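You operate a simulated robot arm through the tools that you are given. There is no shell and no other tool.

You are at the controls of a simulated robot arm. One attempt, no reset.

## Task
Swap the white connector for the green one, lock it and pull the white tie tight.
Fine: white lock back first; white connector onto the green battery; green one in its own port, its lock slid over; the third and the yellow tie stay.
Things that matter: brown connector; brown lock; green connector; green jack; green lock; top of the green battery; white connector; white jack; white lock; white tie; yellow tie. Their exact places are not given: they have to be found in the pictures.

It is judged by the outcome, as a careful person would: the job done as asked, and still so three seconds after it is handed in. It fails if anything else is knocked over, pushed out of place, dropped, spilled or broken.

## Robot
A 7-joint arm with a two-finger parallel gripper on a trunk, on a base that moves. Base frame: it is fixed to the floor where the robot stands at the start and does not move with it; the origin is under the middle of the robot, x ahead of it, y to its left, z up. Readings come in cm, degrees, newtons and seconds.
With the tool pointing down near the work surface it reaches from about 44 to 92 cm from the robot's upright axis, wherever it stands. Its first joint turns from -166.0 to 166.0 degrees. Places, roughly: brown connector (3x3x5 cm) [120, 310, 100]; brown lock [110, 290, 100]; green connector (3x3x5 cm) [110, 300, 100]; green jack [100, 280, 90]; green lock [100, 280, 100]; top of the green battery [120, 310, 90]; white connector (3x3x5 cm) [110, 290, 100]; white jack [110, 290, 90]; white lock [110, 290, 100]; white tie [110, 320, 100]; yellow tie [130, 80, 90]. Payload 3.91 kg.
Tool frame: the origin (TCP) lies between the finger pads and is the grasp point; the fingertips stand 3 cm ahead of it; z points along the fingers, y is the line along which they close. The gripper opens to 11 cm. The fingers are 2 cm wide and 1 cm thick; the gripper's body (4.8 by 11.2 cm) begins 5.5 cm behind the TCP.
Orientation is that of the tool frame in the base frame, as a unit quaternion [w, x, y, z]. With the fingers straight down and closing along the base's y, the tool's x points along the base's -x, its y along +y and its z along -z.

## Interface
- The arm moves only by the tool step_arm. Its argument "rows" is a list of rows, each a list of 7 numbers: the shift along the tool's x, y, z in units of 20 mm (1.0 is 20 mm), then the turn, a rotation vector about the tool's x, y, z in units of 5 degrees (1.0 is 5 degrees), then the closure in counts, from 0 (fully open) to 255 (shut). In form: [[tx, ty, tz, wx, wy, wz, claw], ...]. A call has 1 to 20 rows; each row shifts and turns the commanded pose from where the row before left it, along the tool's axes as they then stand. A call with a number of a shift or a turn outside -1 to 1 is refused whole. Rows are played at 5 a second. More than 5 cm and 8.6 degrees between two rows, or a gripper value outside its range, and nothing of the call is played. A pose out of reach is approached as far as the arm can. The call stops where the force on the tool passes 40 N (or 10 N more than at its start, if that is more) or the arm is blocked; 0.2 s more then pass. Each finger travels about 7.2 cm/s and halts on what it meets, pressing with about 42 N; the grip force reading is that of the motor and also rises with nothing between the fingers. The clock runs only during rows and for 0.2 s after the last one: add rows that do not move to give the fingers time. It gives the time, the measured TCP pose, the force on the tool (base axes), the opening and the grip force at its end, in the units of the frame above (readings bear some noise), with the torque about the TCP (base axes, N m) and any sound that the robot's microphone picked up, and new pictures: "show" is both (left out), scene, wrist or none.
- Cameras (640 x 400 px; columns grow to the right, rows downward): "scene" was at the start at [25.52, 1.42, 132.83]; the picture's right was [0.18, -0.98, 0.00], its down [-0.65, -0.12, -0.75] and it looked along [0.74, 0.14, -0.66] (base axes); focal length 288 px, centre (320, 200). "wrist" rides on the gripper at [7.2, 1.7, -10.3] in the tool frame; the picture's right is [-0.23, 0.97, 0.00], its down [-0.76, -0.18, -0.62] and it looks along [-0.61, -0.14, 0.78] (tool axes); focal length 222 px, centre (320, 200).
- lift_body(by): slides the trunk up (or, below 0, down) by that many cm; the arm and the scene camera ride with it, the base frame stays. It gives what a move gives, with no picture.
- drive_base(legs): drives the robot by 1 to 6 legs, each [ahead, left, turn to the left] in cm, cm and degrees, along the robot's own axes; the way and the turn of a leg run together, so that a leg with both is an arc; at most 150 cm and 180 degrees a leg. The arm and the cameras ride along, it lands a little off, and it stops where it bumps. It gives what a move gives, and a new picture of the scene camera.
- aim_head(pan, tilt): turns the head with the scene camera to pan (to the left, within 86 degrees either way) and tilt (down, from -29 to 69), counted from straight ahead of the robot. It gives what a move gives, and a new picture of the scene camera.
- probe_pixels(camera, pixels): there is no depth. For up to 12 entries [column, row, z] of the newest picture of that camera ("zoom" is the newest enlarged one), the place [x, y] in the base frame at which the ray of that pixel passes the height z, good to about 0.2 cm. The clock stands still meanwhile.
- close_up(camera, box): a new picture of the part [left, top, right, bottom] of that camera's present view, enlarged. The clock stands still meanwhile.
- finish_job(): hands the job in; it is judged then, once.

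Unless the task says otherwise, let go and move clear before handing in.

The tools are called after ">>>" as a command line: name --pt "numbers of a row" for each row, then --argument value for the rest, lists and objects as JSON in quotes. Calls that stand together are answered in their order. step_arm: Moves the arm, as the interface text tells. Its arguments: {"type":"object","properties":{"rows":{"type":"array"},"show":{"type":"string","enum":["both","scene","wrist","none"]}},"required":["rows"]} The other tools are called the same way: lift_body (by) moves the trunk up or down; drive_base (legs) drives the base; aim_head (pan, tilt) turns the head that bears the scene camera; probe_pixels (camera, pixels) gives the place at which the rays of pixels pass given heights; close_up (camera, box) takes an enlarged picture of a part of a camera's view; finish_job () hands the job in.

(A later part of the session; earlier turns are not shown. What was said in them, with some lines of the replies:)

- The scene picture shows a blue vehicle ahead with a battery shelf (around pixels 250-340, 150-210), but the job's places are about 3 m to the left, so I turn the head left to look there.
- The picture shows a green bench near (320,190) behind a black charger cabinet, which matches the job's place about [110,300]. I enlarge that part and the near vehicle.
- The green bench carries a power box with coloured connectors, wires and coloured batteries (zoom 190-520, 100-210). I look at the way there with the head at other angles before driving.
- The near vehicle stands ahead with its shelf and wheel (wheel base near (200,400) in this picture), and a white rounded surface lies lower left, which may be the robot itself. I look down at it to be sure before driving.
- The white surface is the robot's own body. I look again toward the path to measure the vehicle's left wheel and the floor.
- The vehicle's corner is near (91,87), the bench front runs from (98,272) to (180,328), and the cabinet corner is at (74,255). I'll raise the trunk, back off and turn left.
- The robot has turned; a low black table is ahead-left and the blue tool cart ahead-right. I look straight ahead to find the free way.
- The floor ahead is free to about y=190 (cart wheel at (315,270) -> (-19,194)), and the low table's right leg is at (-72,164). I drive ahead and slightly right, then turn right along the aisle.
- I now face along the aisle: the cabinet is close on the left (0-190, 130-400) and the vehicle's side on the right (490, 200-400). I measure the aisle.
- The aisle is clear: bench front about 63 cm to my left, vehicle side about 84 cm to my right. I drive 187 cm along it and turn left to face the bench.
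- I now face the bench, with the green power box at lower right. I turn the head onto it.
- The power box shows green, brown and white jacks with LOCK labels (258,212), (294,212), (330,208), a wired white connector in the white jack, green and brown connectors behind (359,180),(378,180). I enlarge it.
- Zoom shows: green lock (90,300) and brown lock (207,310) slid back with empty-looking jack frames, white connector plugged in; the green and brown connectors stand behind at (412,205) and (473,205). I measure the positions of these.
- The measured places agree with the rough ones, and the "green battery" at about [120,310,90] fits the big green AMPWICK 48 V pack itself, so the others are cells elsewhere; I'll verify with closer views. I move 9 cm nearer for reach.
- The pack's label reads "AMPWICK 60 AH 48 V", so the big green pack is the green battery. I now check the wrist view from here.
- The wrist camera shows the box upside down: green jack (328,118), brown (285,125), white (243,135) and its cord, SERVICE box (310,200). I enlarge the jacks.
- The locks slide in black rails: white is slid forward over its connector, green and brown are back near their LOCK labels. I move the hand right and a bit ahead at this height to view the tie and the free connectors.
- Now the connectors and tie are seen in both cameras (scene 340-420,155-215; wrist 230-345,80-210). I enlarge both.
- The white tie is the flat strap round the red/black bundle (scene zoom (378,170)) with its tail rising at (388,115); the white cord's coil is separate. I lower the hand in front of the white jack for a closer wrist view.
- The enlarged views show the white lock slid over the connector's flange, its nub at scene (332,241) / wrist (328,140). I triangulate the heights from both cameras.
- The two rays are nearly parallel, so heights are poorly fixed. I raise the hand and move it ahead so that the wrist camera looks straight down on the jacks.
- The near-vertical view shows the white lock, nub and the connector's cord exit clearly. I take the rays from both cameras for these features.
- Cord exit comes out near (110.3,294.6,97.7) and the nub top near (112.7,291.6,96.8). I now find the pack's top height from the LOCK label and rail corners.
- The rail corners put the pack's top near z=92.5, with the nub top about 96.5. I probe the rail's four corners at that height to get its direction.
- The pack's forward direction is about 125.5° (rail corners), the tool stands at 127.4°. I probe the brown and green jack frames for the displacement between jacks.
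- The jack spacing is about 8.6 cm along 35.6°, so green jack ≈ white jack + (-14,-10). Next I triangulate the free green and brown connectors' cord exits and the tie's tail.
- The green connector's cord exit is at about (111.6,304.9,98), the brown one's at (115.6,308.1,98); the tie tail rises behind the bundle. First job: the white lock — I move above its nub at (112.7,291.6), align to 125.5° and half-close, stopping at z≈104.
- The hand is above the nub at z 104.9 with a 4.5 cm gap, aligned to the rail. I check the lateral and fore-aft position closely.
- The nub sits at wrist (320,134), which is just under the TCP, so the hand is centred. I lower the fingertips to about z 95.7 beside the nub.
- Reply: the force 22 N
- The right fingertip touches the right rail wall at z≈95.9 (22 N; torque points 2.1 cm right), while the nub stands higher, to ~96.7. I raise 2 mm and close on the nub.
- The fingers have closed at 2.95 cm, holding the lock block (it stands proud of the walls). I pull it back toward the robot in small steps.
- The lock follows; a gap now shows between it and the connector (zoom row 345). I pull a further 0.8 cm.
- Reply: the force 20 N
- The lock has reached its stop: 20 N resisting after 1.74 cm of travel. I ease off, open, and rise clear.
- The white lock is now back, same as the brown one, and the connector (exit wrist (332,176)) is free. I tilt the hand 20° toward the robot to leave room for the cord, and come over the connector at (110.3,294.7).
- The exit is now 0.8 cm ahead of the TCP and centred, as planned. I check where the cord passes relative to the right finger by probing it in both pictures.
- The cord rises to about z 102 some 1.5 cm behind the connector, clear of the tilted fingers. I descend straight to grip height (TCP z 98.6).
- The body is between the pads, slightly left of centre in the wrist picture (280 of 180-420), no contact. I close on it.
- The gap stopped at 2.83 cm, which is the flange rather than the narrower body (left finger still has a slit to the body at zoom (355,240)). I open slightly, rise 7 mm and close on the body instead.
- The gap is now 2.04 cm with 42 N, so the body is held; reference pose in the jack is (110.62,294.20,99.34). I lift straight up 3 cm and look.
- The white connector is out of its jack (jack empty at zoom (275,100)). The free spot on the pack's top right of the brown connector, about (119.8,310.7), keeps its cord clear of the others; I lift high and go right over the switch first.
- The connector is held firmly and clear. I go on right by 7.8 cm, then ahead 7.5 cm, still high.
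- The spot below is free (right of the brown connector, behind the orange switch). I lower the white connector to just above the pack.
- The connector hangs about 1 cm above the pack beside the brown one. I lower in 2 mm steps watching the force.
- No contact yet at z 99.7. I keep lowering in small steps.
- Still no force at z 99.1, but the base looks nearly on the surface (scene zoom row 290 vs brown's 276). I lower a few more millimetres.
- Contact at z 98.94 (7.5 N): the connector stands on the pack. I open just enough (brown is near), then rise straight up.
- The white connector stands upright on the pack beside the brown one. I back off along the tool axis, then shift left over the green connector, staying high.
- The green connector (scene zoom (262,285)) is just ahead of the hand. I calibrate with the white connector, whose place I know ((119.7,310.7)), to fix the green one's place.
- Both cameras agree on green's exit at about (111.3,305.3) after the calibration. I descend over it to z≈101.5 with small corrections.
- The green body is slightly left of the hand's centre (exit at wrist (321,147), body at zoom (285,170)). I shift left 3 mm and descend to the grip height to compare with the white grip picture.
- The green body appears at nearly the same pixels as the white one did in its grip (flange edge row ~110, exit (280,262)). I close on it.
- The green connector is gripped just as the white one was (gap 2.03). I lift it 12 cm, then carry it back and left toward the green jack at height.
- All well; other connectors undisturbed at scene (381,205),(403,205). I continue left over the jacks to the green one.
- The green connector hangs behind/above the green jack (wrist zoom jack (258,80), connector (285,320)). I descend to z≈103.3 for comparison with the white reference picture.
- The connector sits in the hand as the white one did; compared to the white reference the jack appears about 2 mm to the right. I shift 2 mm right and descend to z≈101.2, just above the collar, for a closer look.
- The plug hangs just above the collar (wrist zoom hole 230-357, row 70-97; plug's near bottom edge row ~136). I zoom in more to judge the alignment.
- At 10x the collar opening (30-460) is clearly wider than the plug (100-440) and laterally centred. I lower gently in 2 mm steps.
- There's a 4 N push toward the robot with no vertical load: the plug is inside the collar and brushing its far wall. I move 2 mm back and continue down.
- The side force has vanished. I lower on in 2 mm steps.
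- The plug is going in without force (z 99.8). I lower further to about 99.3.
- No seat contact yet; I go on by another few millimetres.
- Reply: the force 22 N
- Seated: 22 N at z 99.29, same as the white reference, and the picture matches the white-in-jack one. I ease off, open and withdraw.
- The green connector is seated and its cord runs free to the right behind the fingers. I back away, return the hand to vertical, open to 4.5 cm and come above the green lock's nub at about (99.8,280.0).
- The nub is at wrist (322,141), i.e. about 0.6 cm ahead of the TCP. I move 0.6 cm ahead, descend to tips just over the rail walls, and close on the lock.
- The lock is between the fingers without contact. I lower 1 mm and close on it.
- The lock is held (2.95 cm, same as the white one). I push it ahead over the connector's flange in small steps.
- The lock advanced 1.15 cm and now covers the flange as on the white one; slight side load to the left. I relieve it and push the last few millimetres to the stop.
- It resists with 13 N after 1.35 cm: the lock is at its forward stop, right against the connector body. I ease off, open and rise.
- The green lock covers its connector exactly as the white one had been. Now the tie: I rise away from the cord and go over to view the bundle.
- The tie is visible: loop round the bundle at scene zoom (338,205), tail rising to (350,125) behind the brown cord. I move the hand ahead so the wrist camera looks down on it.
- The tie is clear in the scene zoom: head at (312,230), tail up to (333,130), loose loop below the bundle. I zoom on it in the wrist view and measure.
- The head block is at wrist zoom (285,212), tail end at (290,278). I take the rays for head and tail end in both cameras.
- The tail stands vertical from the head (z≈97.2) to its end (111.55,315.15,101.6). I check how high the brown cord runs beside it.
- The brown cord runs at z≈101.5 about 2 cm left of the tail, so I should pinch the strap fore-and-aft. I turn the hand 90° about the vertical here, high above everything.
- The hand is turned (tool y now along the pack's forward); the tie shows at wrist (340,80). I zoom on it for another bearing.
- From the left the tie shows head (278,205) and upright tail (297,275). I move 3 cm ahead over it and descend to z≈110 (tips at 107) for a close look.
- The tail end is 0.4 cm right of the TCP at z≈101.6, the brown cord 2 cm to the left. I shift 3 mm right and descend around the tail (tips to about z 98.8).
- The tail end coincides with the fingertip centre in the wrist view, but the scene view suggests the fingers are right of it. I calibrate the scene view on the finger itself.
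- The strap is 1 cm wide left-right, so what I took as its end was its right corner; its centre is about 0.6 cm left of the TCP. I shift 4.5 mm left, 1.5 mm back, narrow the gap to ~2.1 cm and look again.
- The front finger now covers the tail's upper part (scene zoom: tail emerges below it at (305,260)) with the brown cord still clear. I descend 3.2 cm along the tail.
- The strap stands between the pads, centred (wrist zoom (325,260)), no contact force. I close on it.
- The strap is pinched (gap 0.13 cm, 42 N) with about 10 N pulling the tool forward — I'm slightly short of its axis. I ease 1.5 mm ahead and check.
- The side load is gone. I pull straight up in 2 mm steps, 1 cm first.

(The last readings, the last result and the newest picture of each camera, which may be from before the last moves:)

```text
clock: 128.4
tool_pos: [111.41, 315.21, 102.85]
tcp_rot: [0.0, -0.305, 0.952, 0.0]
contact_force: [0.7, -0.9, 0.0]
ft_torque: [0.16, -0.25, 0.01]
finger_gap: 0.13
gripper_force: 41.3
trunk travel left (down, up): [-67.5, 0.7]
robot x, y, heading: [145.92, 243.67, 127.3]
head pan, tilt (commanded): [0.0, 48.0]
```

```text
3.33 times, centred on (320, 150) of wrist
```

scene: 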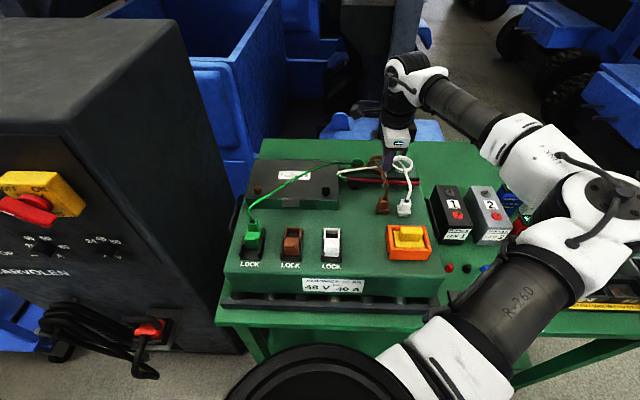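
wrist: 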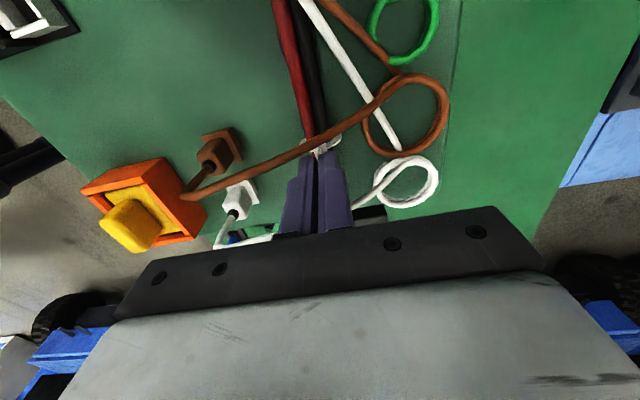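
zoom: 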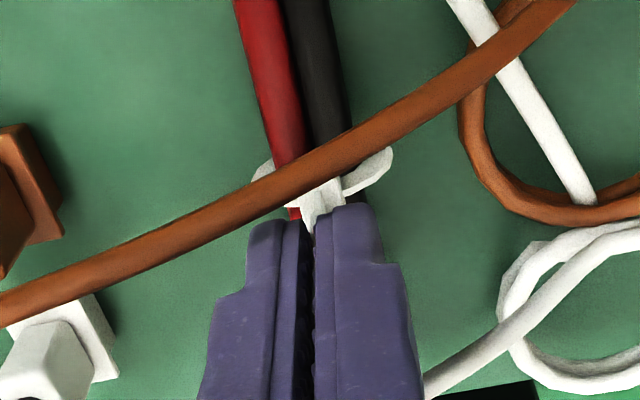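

The loop is getting smaller (wrist zoom 252-392, before 240-407) with hardly any force. I keep pulling.

>>> step_arm --pt "0 0 -0.1 0 0 0 255" --pt "0 0 -0.1 0 0 0 255" --pt "0 0 -0.1 0 0 0 255" --pt "0 0 -0.1 0 0 0 255" --pt "0 0 -0.1 0 0 0 255" --pt "0 0 0 0 0 0 255" --show "wrist"

>>> close_up --camera "scene" --box '[365, 145, 410, 195]'

>>> close_up --camera "wrist" --box '[270, 80, 370, 200]'

```text
clock: 129.8
tool_pos: [111.38, 315.08, 103.86]
tcp_rot: [0.0, -0.306, 0.952, 0.0]
contact_force: [1.5, -6.9, 0.1]
ft_torque: [-0.1, 0.02, 0.0]
finger_gap: 0.13
gripper_force: 41.2
trunk travel left (down, up): [-67.5, 0.7]
robot x, y, heading: [145.62, 244.15, 127.3]
head pan, tilt (commanded): [0.0, 48.0]
```

wrist: 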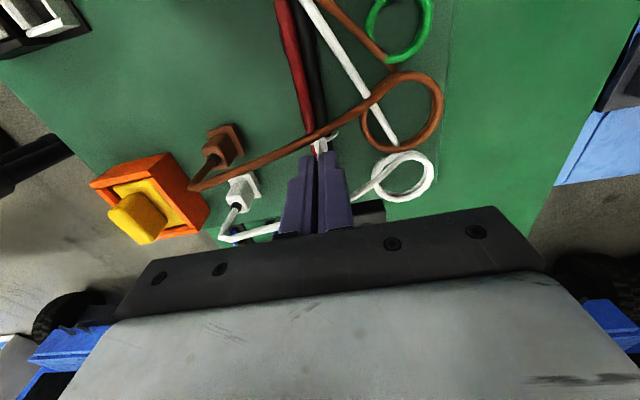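

```text
8.00 times, centred on (388, 170) of scene
```

zoom: 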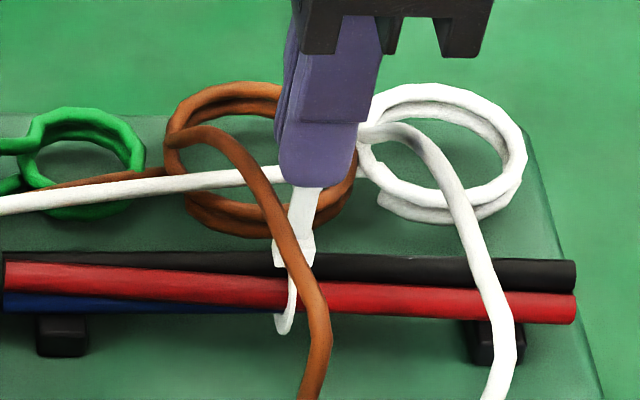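

```text
3.33 times, centred on (320, 140) of wrist
```

zoom: 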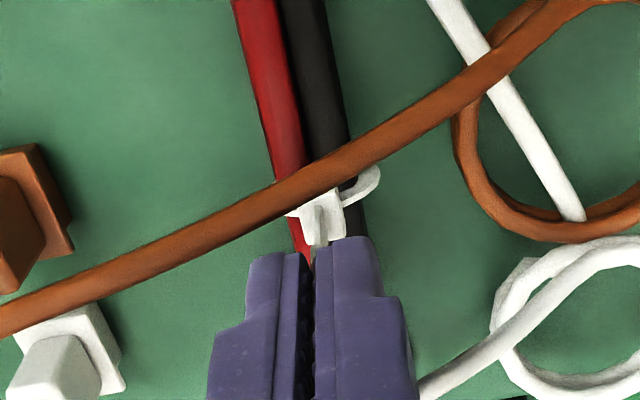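

The loop keeps shrinking (its bottom at scene zoom row 332, was 350). A side load of ~6 N toward the robot appears, so I ease 1 mm that way and pull on.

>>> step_arm --pt "0 -0.05 -0.1 0 0 0 255" --pt "0 0 -0.1 0 0 0 255" --pt "0 0 -0.1 0 0 0 255" --pt "0 0 -0.1 0 0 0 255" --pt "0 0 -0.1 0 0 0 255" --pt "0 0 0 0 0 0 255" --show "wrist"

>>> close_up --camera "scene" --box '[365, 145, 410, 195]'

>>> close_up --camera "wrist" --box '[270, 80, 370, 200]'

```text
clock: 131.2
tool_pos: [111.55, 315.22, 104.65]
tcp_rot: [0.0, -0.305, 0.952, -0.001]
contact_force: [-4.8, 3.6, -6.0]
ft_torque: [-0.05, 0.18, -0.01]
finger_gap: 0.16
gripper_force: 41.4
trunk travel left (down, up): [-67.5, 0.7]
robot x, y, heading: [145.89, 243.84, 127.2]
head pan, tilt (commanded): [0.0, 48.0]
```

wrist: 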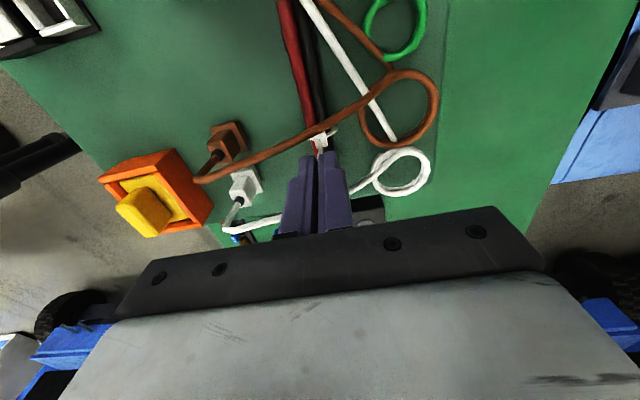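

```text
8.00 times, centred on (388, 170) of scene
```

zoom: 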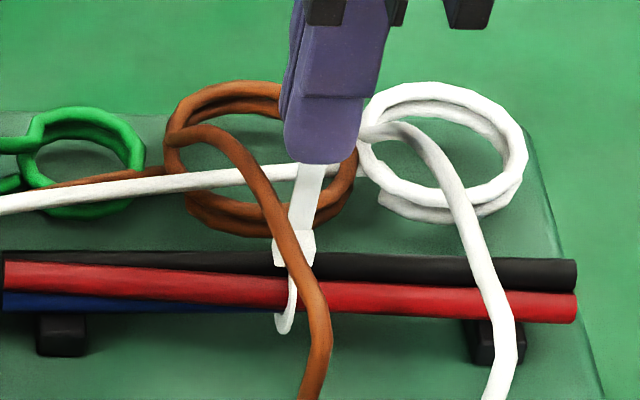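

```text
3.33 times, centred on (320, 140) of wrist
```

zoom: 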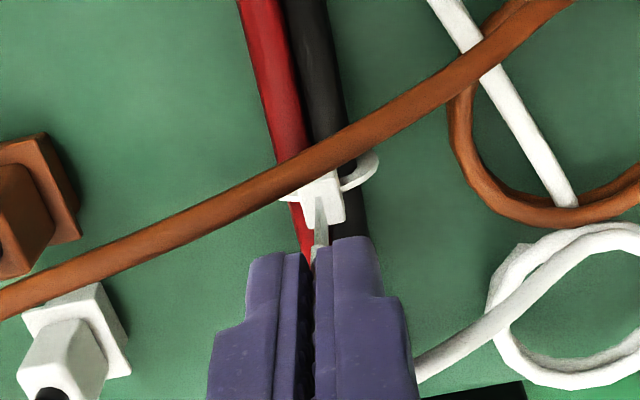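

Now there is 6 N of resistance and the loop is nearly at the bundle's size. I pull a few more millimetres and watch whether the force rises.

>>> step_arm --pt "0 0.02 -0.1 0 0 0 255" --pt "0 0 -0.1 0 0 0 255" --pt "0 0 0 0 0 0 255" --show "wrist"

>>> close_up --camera "scene" --box '[370, 155, 400, 195]'

>>> close_up --camera "wrist" --box '[290, 100, 350, 170]'

```text
clock: 132.0
tool_pos: [111.46, 315.21, 105.01]
tcp_rot: [0.001, -0.305, 0.952, -0.002]
contact_force: [1.5, -5.0, -14.0]
ft_torque: [-0.04, 0.2, 0.01]
finger_gap: 0.17
gripper_force: 41.6
trunk travel left (down, up): [-67.5, 0.7]
robot x, y, heading: [146.17, 243.89, 127.4]
head pan, tilt (commanded): [0.0, 48.0]
```

wrist: 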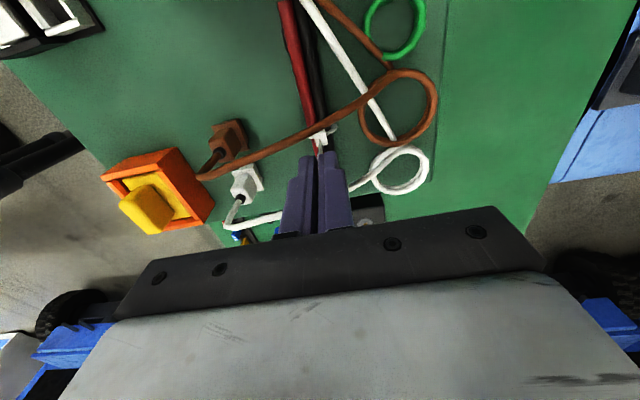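

```text
10.00 times, centred on (385, 175) of scene
```

zoom: 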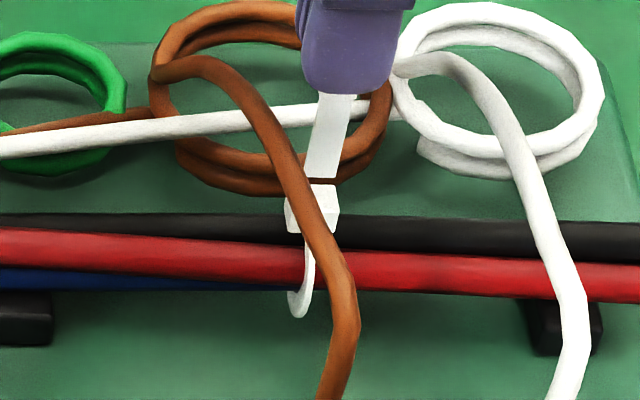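

```text
5.71 times, centred on (320, 135) of wrist
```

zoom: 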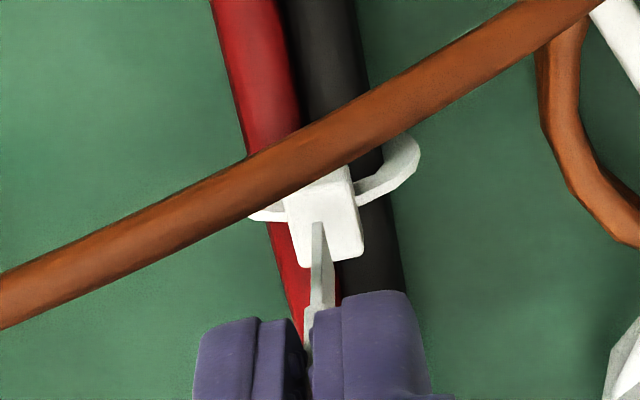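

The resistance has risen to 14 N. I pull two more small steps to be sure it is at its limit.

>>> step_arm --pt "0 0 -0.08 0 0 0 255" --pt "0 0 -0.08 0 0 0 255" --pt "0 0 0 0 0 0 255" --show "wrist"

>>> close_up --camera "scene" --box '[370, 155, 400, 195]'

>>> close_up --camera "wrist" --box '[290, 100, 350, 170]'

```text
clock: 132.8
tool_pos: [111.45, 315.11, 105.37]
tcp_rot: [0.0, -0.305, 0.952, 0.0]
contact_force: [2.8, -9.4, -21.2]
ft_torque: [0.15, -0.11, 0.0]
finger_gap: 0.16
gripper_force: 41.5
trunk travel left (down, up): [-67.5, 0.7]
robot x, y, heading: [145.76, 243.86, 127.7]
head pan, tilt (commanded): [0.0, 48.0]
```

wrist: 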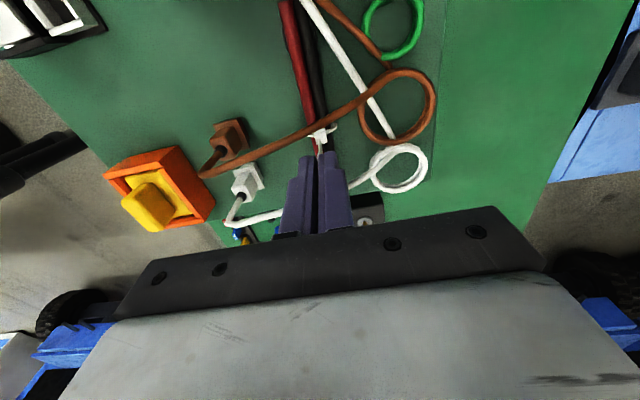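

```text
10.00 times, centred on (385, 175) of scene
```

zoom: 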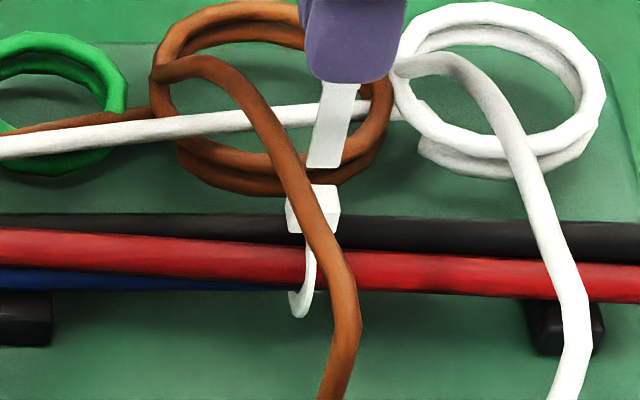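

```text
5.71 times, centred on (320, 135) of wrist
```

zoom: 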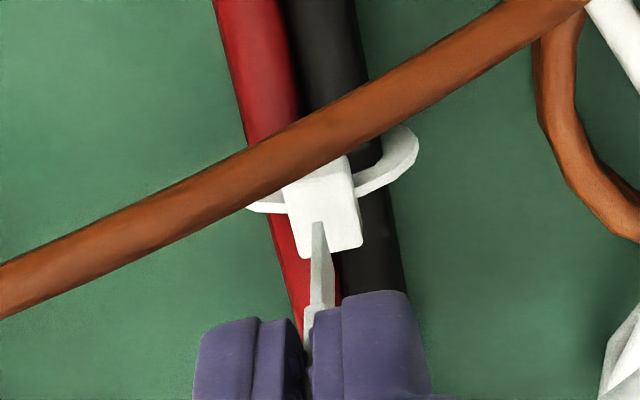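

The tail follows with rising force (21 N) but the loop no longer shrinks and hugs the bundle (about 2.9 cm outer on a 2.3 cm bundle): the tie is tight. I ease the tension a little, open narrowly and rise straight up.

>>> step_arm --pt "0 0 0.1 0 0 0 255" --pt "0 0 0.1 0 0 0 255" --pt "0 0 0 0 0 0 255" --show "none"

```text
clock: 133.6
tool_pos: [111.28, 315.18, 105.13]
tcp_rot: [0.0, -0.304, 0.953, -0.001]
contact_force: [7.7, -14.9, -15.3]
ft_torque: [-0.16, 0.07, -0.02]
finger_gap: 0.18
gripper_force: 41.7
trunk travel left (down, up): [-67.5, 0.7]
robot x, y, heading: [145.85, 243.72, 127.3]
head pan, tilt (commanded): [0.0, 48.0]
```

A side load of about 17 N toward the robot has built up, so I move 2 mm that way to relieve the strap before releasing.

>>> step_arm --pt "0 -0.08 0.03 0 0 0 255" --pt "0 0 0 0 0 0 255" --show "wrist"

>>> close_up --camera "wrist" --box '[290, 100, 350, 170]'

>>> close_up --camera "scene" --box '[370, 150, 400, 195]'

```text
clock: 134.2
tool_pos: [111.43, 315.11, 104.98]
tcp_rot: [-0.001, -0.304, 0.953, 0.001]
contact_force: [1.5, -6.3, -14.0]
ft_torque: [-0.09, -0.07, -0.01]
finger_gap: 0.15
gripper_force: 41.4
trunk travel left (down, up): [-67.5, 0.7]
robot x, y, heading: [145.89, 243.48, 127.4]
head pan, tilt (commanded): [0.0, 48.0]
```

wrist: 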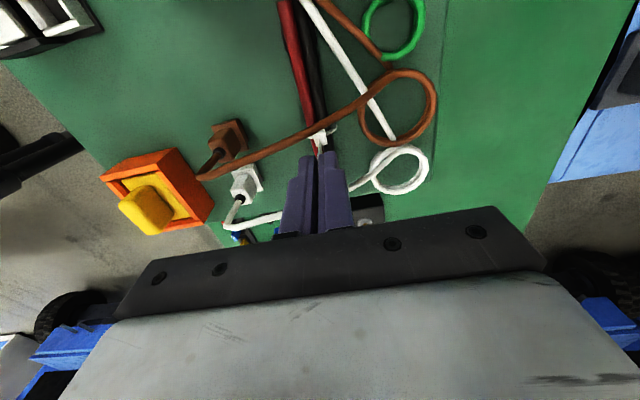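

```text
5.71 times, centred on (320, 135) of wrist
```

zoom: 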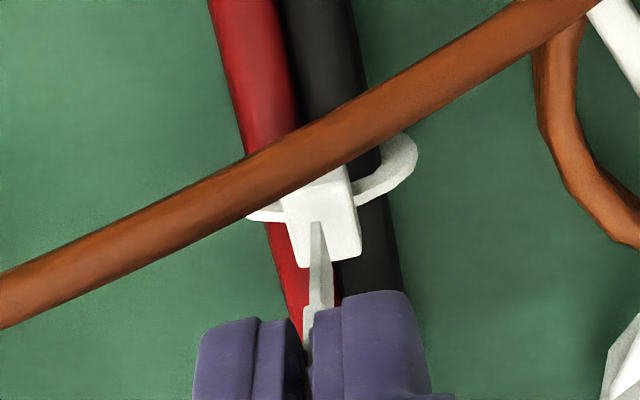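

```text
8.89 times, centred on (385, 172) of scene
```

zoom: 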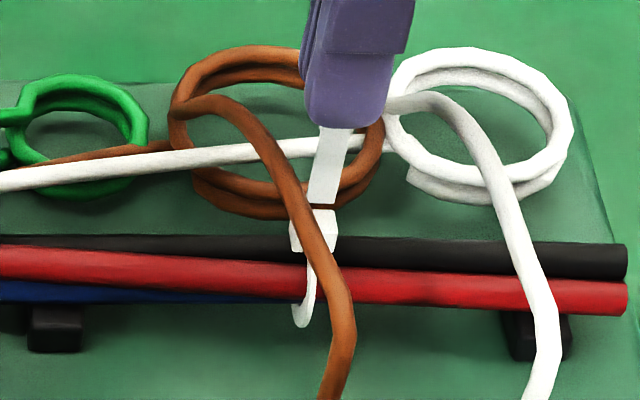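

The force follows z like a soft end stop (zero near 104.35). I lower to about 104.5, open narrowly and rise.

>>> step_arm --pt "0 -0.03 0.1 0 0 0 255" --pt "0 0 0.1 0 0 0 255" --pt "0 0 0 0 0 0 255" --pt "0 0 0 0 0 0 230" --pt "0 0 0 0 0 0 210" --pt "0 0 0 0 0 0 205" --pt "0 0 0 0 0 0 205" --show "both"

>>> close_up --camera "wrist" --box '[280, 100, 360, 190]'

>>> close_up --camera "scene" --box '[370, 150, 400, 195]'

```text
clock: 135.8
tool_pos: [111.51, 315.01, 104.68]
tcp_rot: [0.0, -0.305, 0.952, 0.001]
contact_force: [-1.3, 0.0, 0.3]
ft_torque: [-0.01, -0.01, -0.02]
finger_gap: 2.17
gripper_force: 0.1
trunk travel left (down, up): [-67.5, 0.7]
robot x, y, heading: [146.27, 243.45, 127.7]
head pan, tilt (commanded): [0.0, 48.0]
```

scene: 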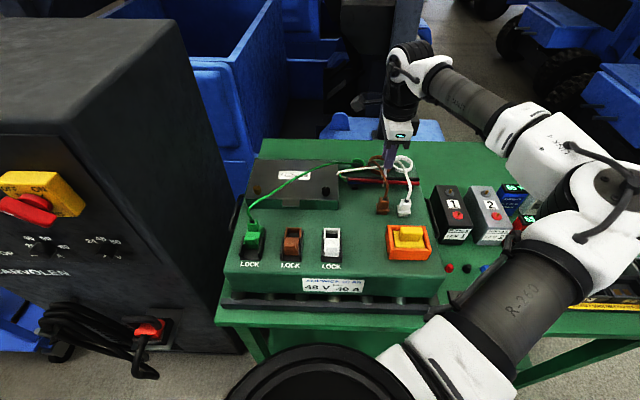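
wrist: 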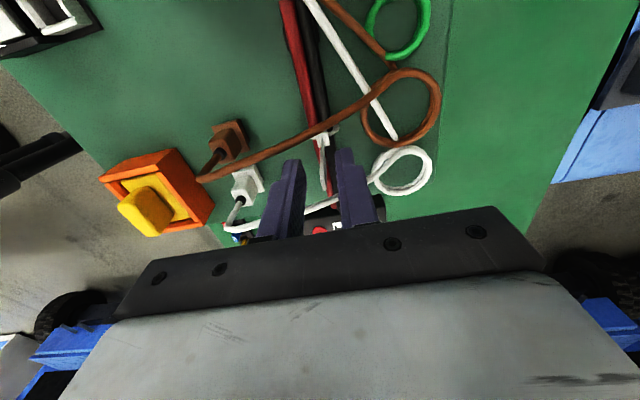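

```text
4.44 times, centred on (320, 145) of wrist
```

zoom: 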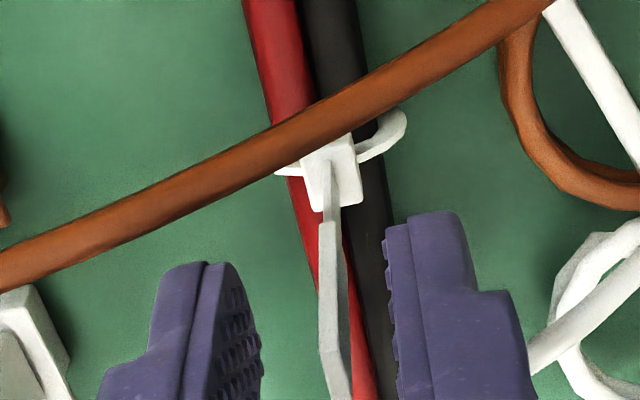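

```text
8.89 times, centred on (385, 172) of scene
```

zoom: 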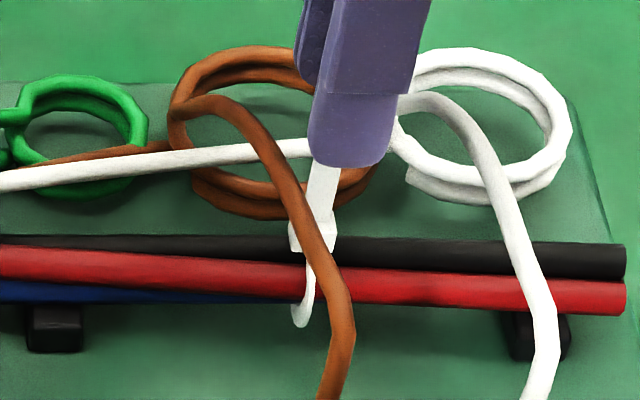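

Released: the tail stays up and the loop stays small. I rise straight up well clear.

>>> step_arm --pt "0 0 -0.5 0 0 0 205" --pt "0 0 -1 0 0 0 205" --pt "0 0 -1 0 0 0 205" --pt "0 0 -1 0 0 0 205" --pt "0 0 -1 0 0 0 205" --pt "0 0 -1 0 0 0 205" --pt "0 0 -1 0 0 0 205" --pt "0 0 -1 0 0 0 205" --pt "0 0 -1 0 0 0 205" --pt "0 0 -1 0 0 0 205" --pt "0 0 0 0 0 0 205" --pt "0 0 0 0 0 0 205" --show "both"

>>> close_up --camera "scene" --box '[340, 140, 430, 220]'

>>> close_up --camera "wrist" --box '[270, 50, 370, 130]'

>>> close_up --camera "scene" --box '[225, 180, 365, 280]'

```text
clock: 138.4
tool_pos: [111.46, 314.95, 123.85]
tcp_rot: [0.0, -0.304, 0.953, 0.0]
contact_force: [-0.5, 0.6, 0.5]
ft_torque: [-0.02, -0.01, -0.04]
finger_gap: 2.14
gripper_force: 0.1
trunk travel left (down, up): [-67.5, 0.7]
robot x, y, heading: [145.73, 243.87, 127.5]
head pan, tilt (commanded): [0.0, 48.0]
```

scene: 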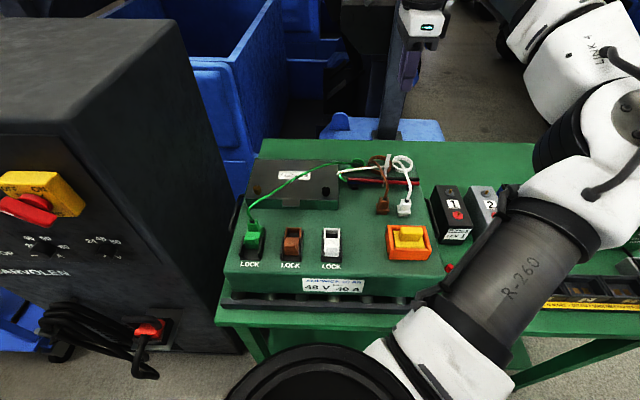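
wrist: 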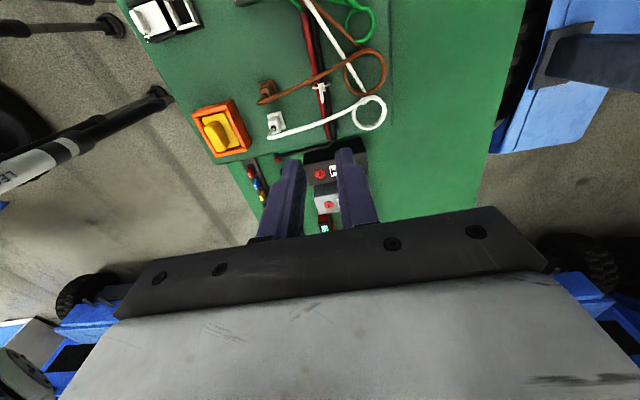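

```text
5.00 times, centred on (385, 180) of scene
```

zoom: 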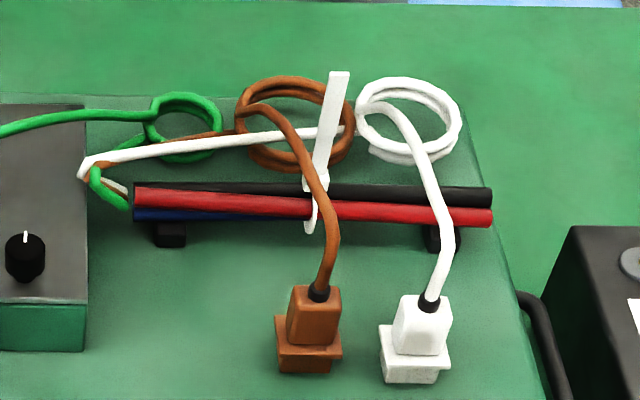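

```text
5.00 times, centred on (320, 90) of wrist
```

zoom: 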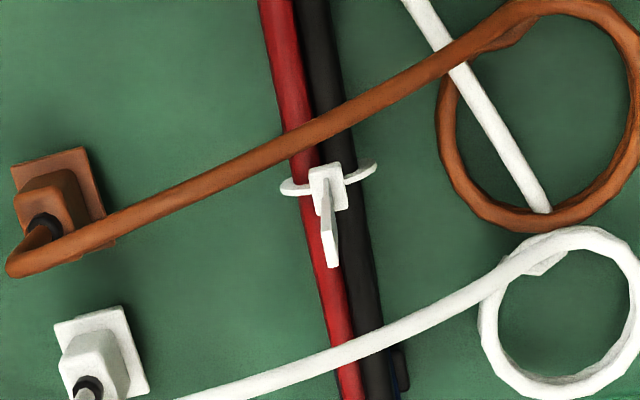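

```text
4.00 times, centred on (295, 230) of scene
```

zoom: 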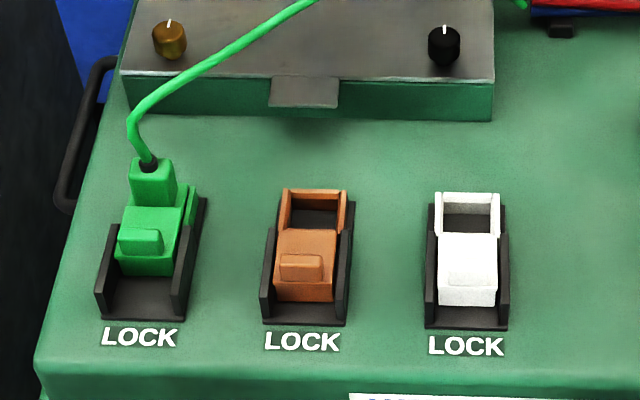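

All looks right: green connector locked, white and brown locks back, brown and white connectors upright, tie tail up. I move the hand back toward the robot, clear of everything, and let a few seconds pass to check that all stays.

>>> step_arm --pt "0 -1 0 0 0 0 205" --pt "0 -1 0 0 0 0 205" --pt "0 -1 -0.5 0 0 0 205" --pt "0 -1 -0.5 0 0 0 205" --pt "0 -1 0 0 0 0 205" --pt "0 -1 0 0 0 0 205" --pt "0 -1 0 0 0 0 205" --pt "0 -1 0 0 0 0 205" --pt "0 0 0 0 0 0 205" --pt "0 0 0 0 0 0 205" --pt "0 0 0 0 0 0 205" --pt "0 0 0 0 0 0 205" --pt "0 0 0 0 0 0 205" --pt "0 0 0 0 0 0 205" --pt "0 0 0 0 0 0 205" --pt "0 0 0 0 0 0 205" --show "both"

>>> close_up --camera "scene" --box '[340, 140, 430, 220]'

>>> close_up --camera "scene" --box '[375, 150, 400, 195]'

```text
clock: 141.8
tool_pos: [120.88, 301.95, 125.7]
tcp_rot: [0.001, -0.305, 0.952, 0.0]
contact_force: [-0.2, 0.1, -0.2]
ft_torque: [-0.01, 0.01, -0.02]
finger_gap: 2.15
gripper_force: 0.1
trunk travel left (down, up): [-67.5, 0.7]
robot x, y, heading: [146.04, 244.0, 127.6]
head pan, tilt (commanded): [0.0, 48.0]
```

scene: 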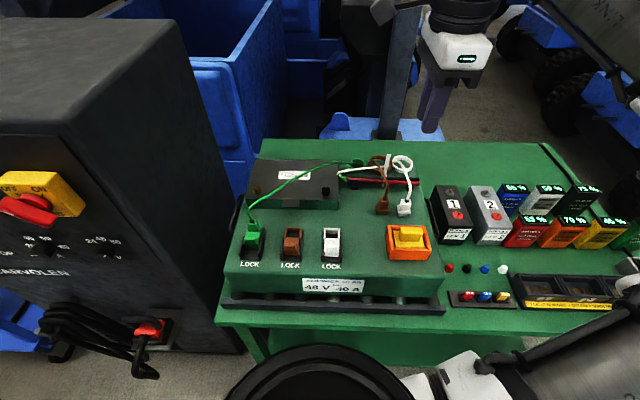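
wrist: 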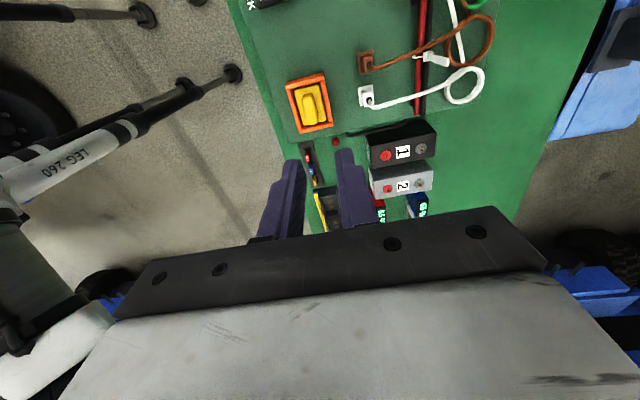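

```text
5.00 times, centred on (385, 180) of scene
```

zoom: 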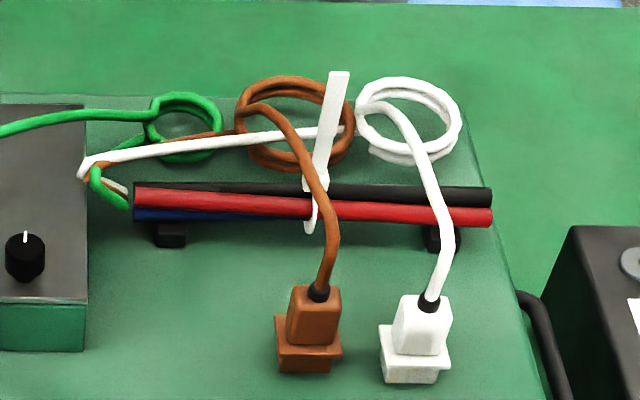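

```text
8.89 times, centred on (388, 172) of scene
```

zoom: 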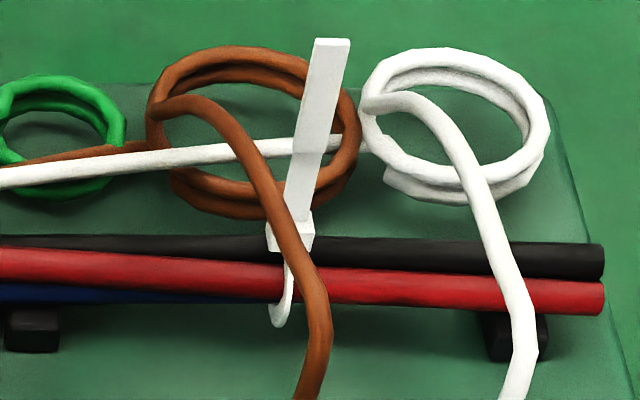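

After several seconds everything holds: tail drawn out and loop tight (zoom (300,130),(280,310)), brown and white connectors upright on the pack, green connector locked, hand clear and empty. I hand the job in.

>>> finish_job

```text
The job is handed in.
```

I swapped the connectors, locked the green one and pulled the white tie tight, then handed the job in. I haven't seen a verdict on it.

- **White lock:** slid back 1.7 cm to its stop before I touched the connector.
- **White connector:** lifted out of its jack and stood upright on top of the green battery, just right of the brown connector. I took "the green battery" to be the big green 48 V pack. It matches the rough place you gave, and the small green cell does not.
- **Green connector:** seated in its own jack at the same depth the white one had, with its lock pushed forward to the stop over the flange.
- **White tie:** the tail pulled out about 2.5 cm until it hit what felt like an end stop. It stayed put after I let go. The loop is clearly smaller but still looks a little wider than the bundle, so I judged it tight by that stop rather than by a snug fit.
- **Left as they were:** the brown connector and its lock still stand in place. I never went near the yellow tie.

A few seconds after letting go, the brown, white and green connectors, the locks and the tie all looked unchanged in the pictures. The hand was empty and clear.
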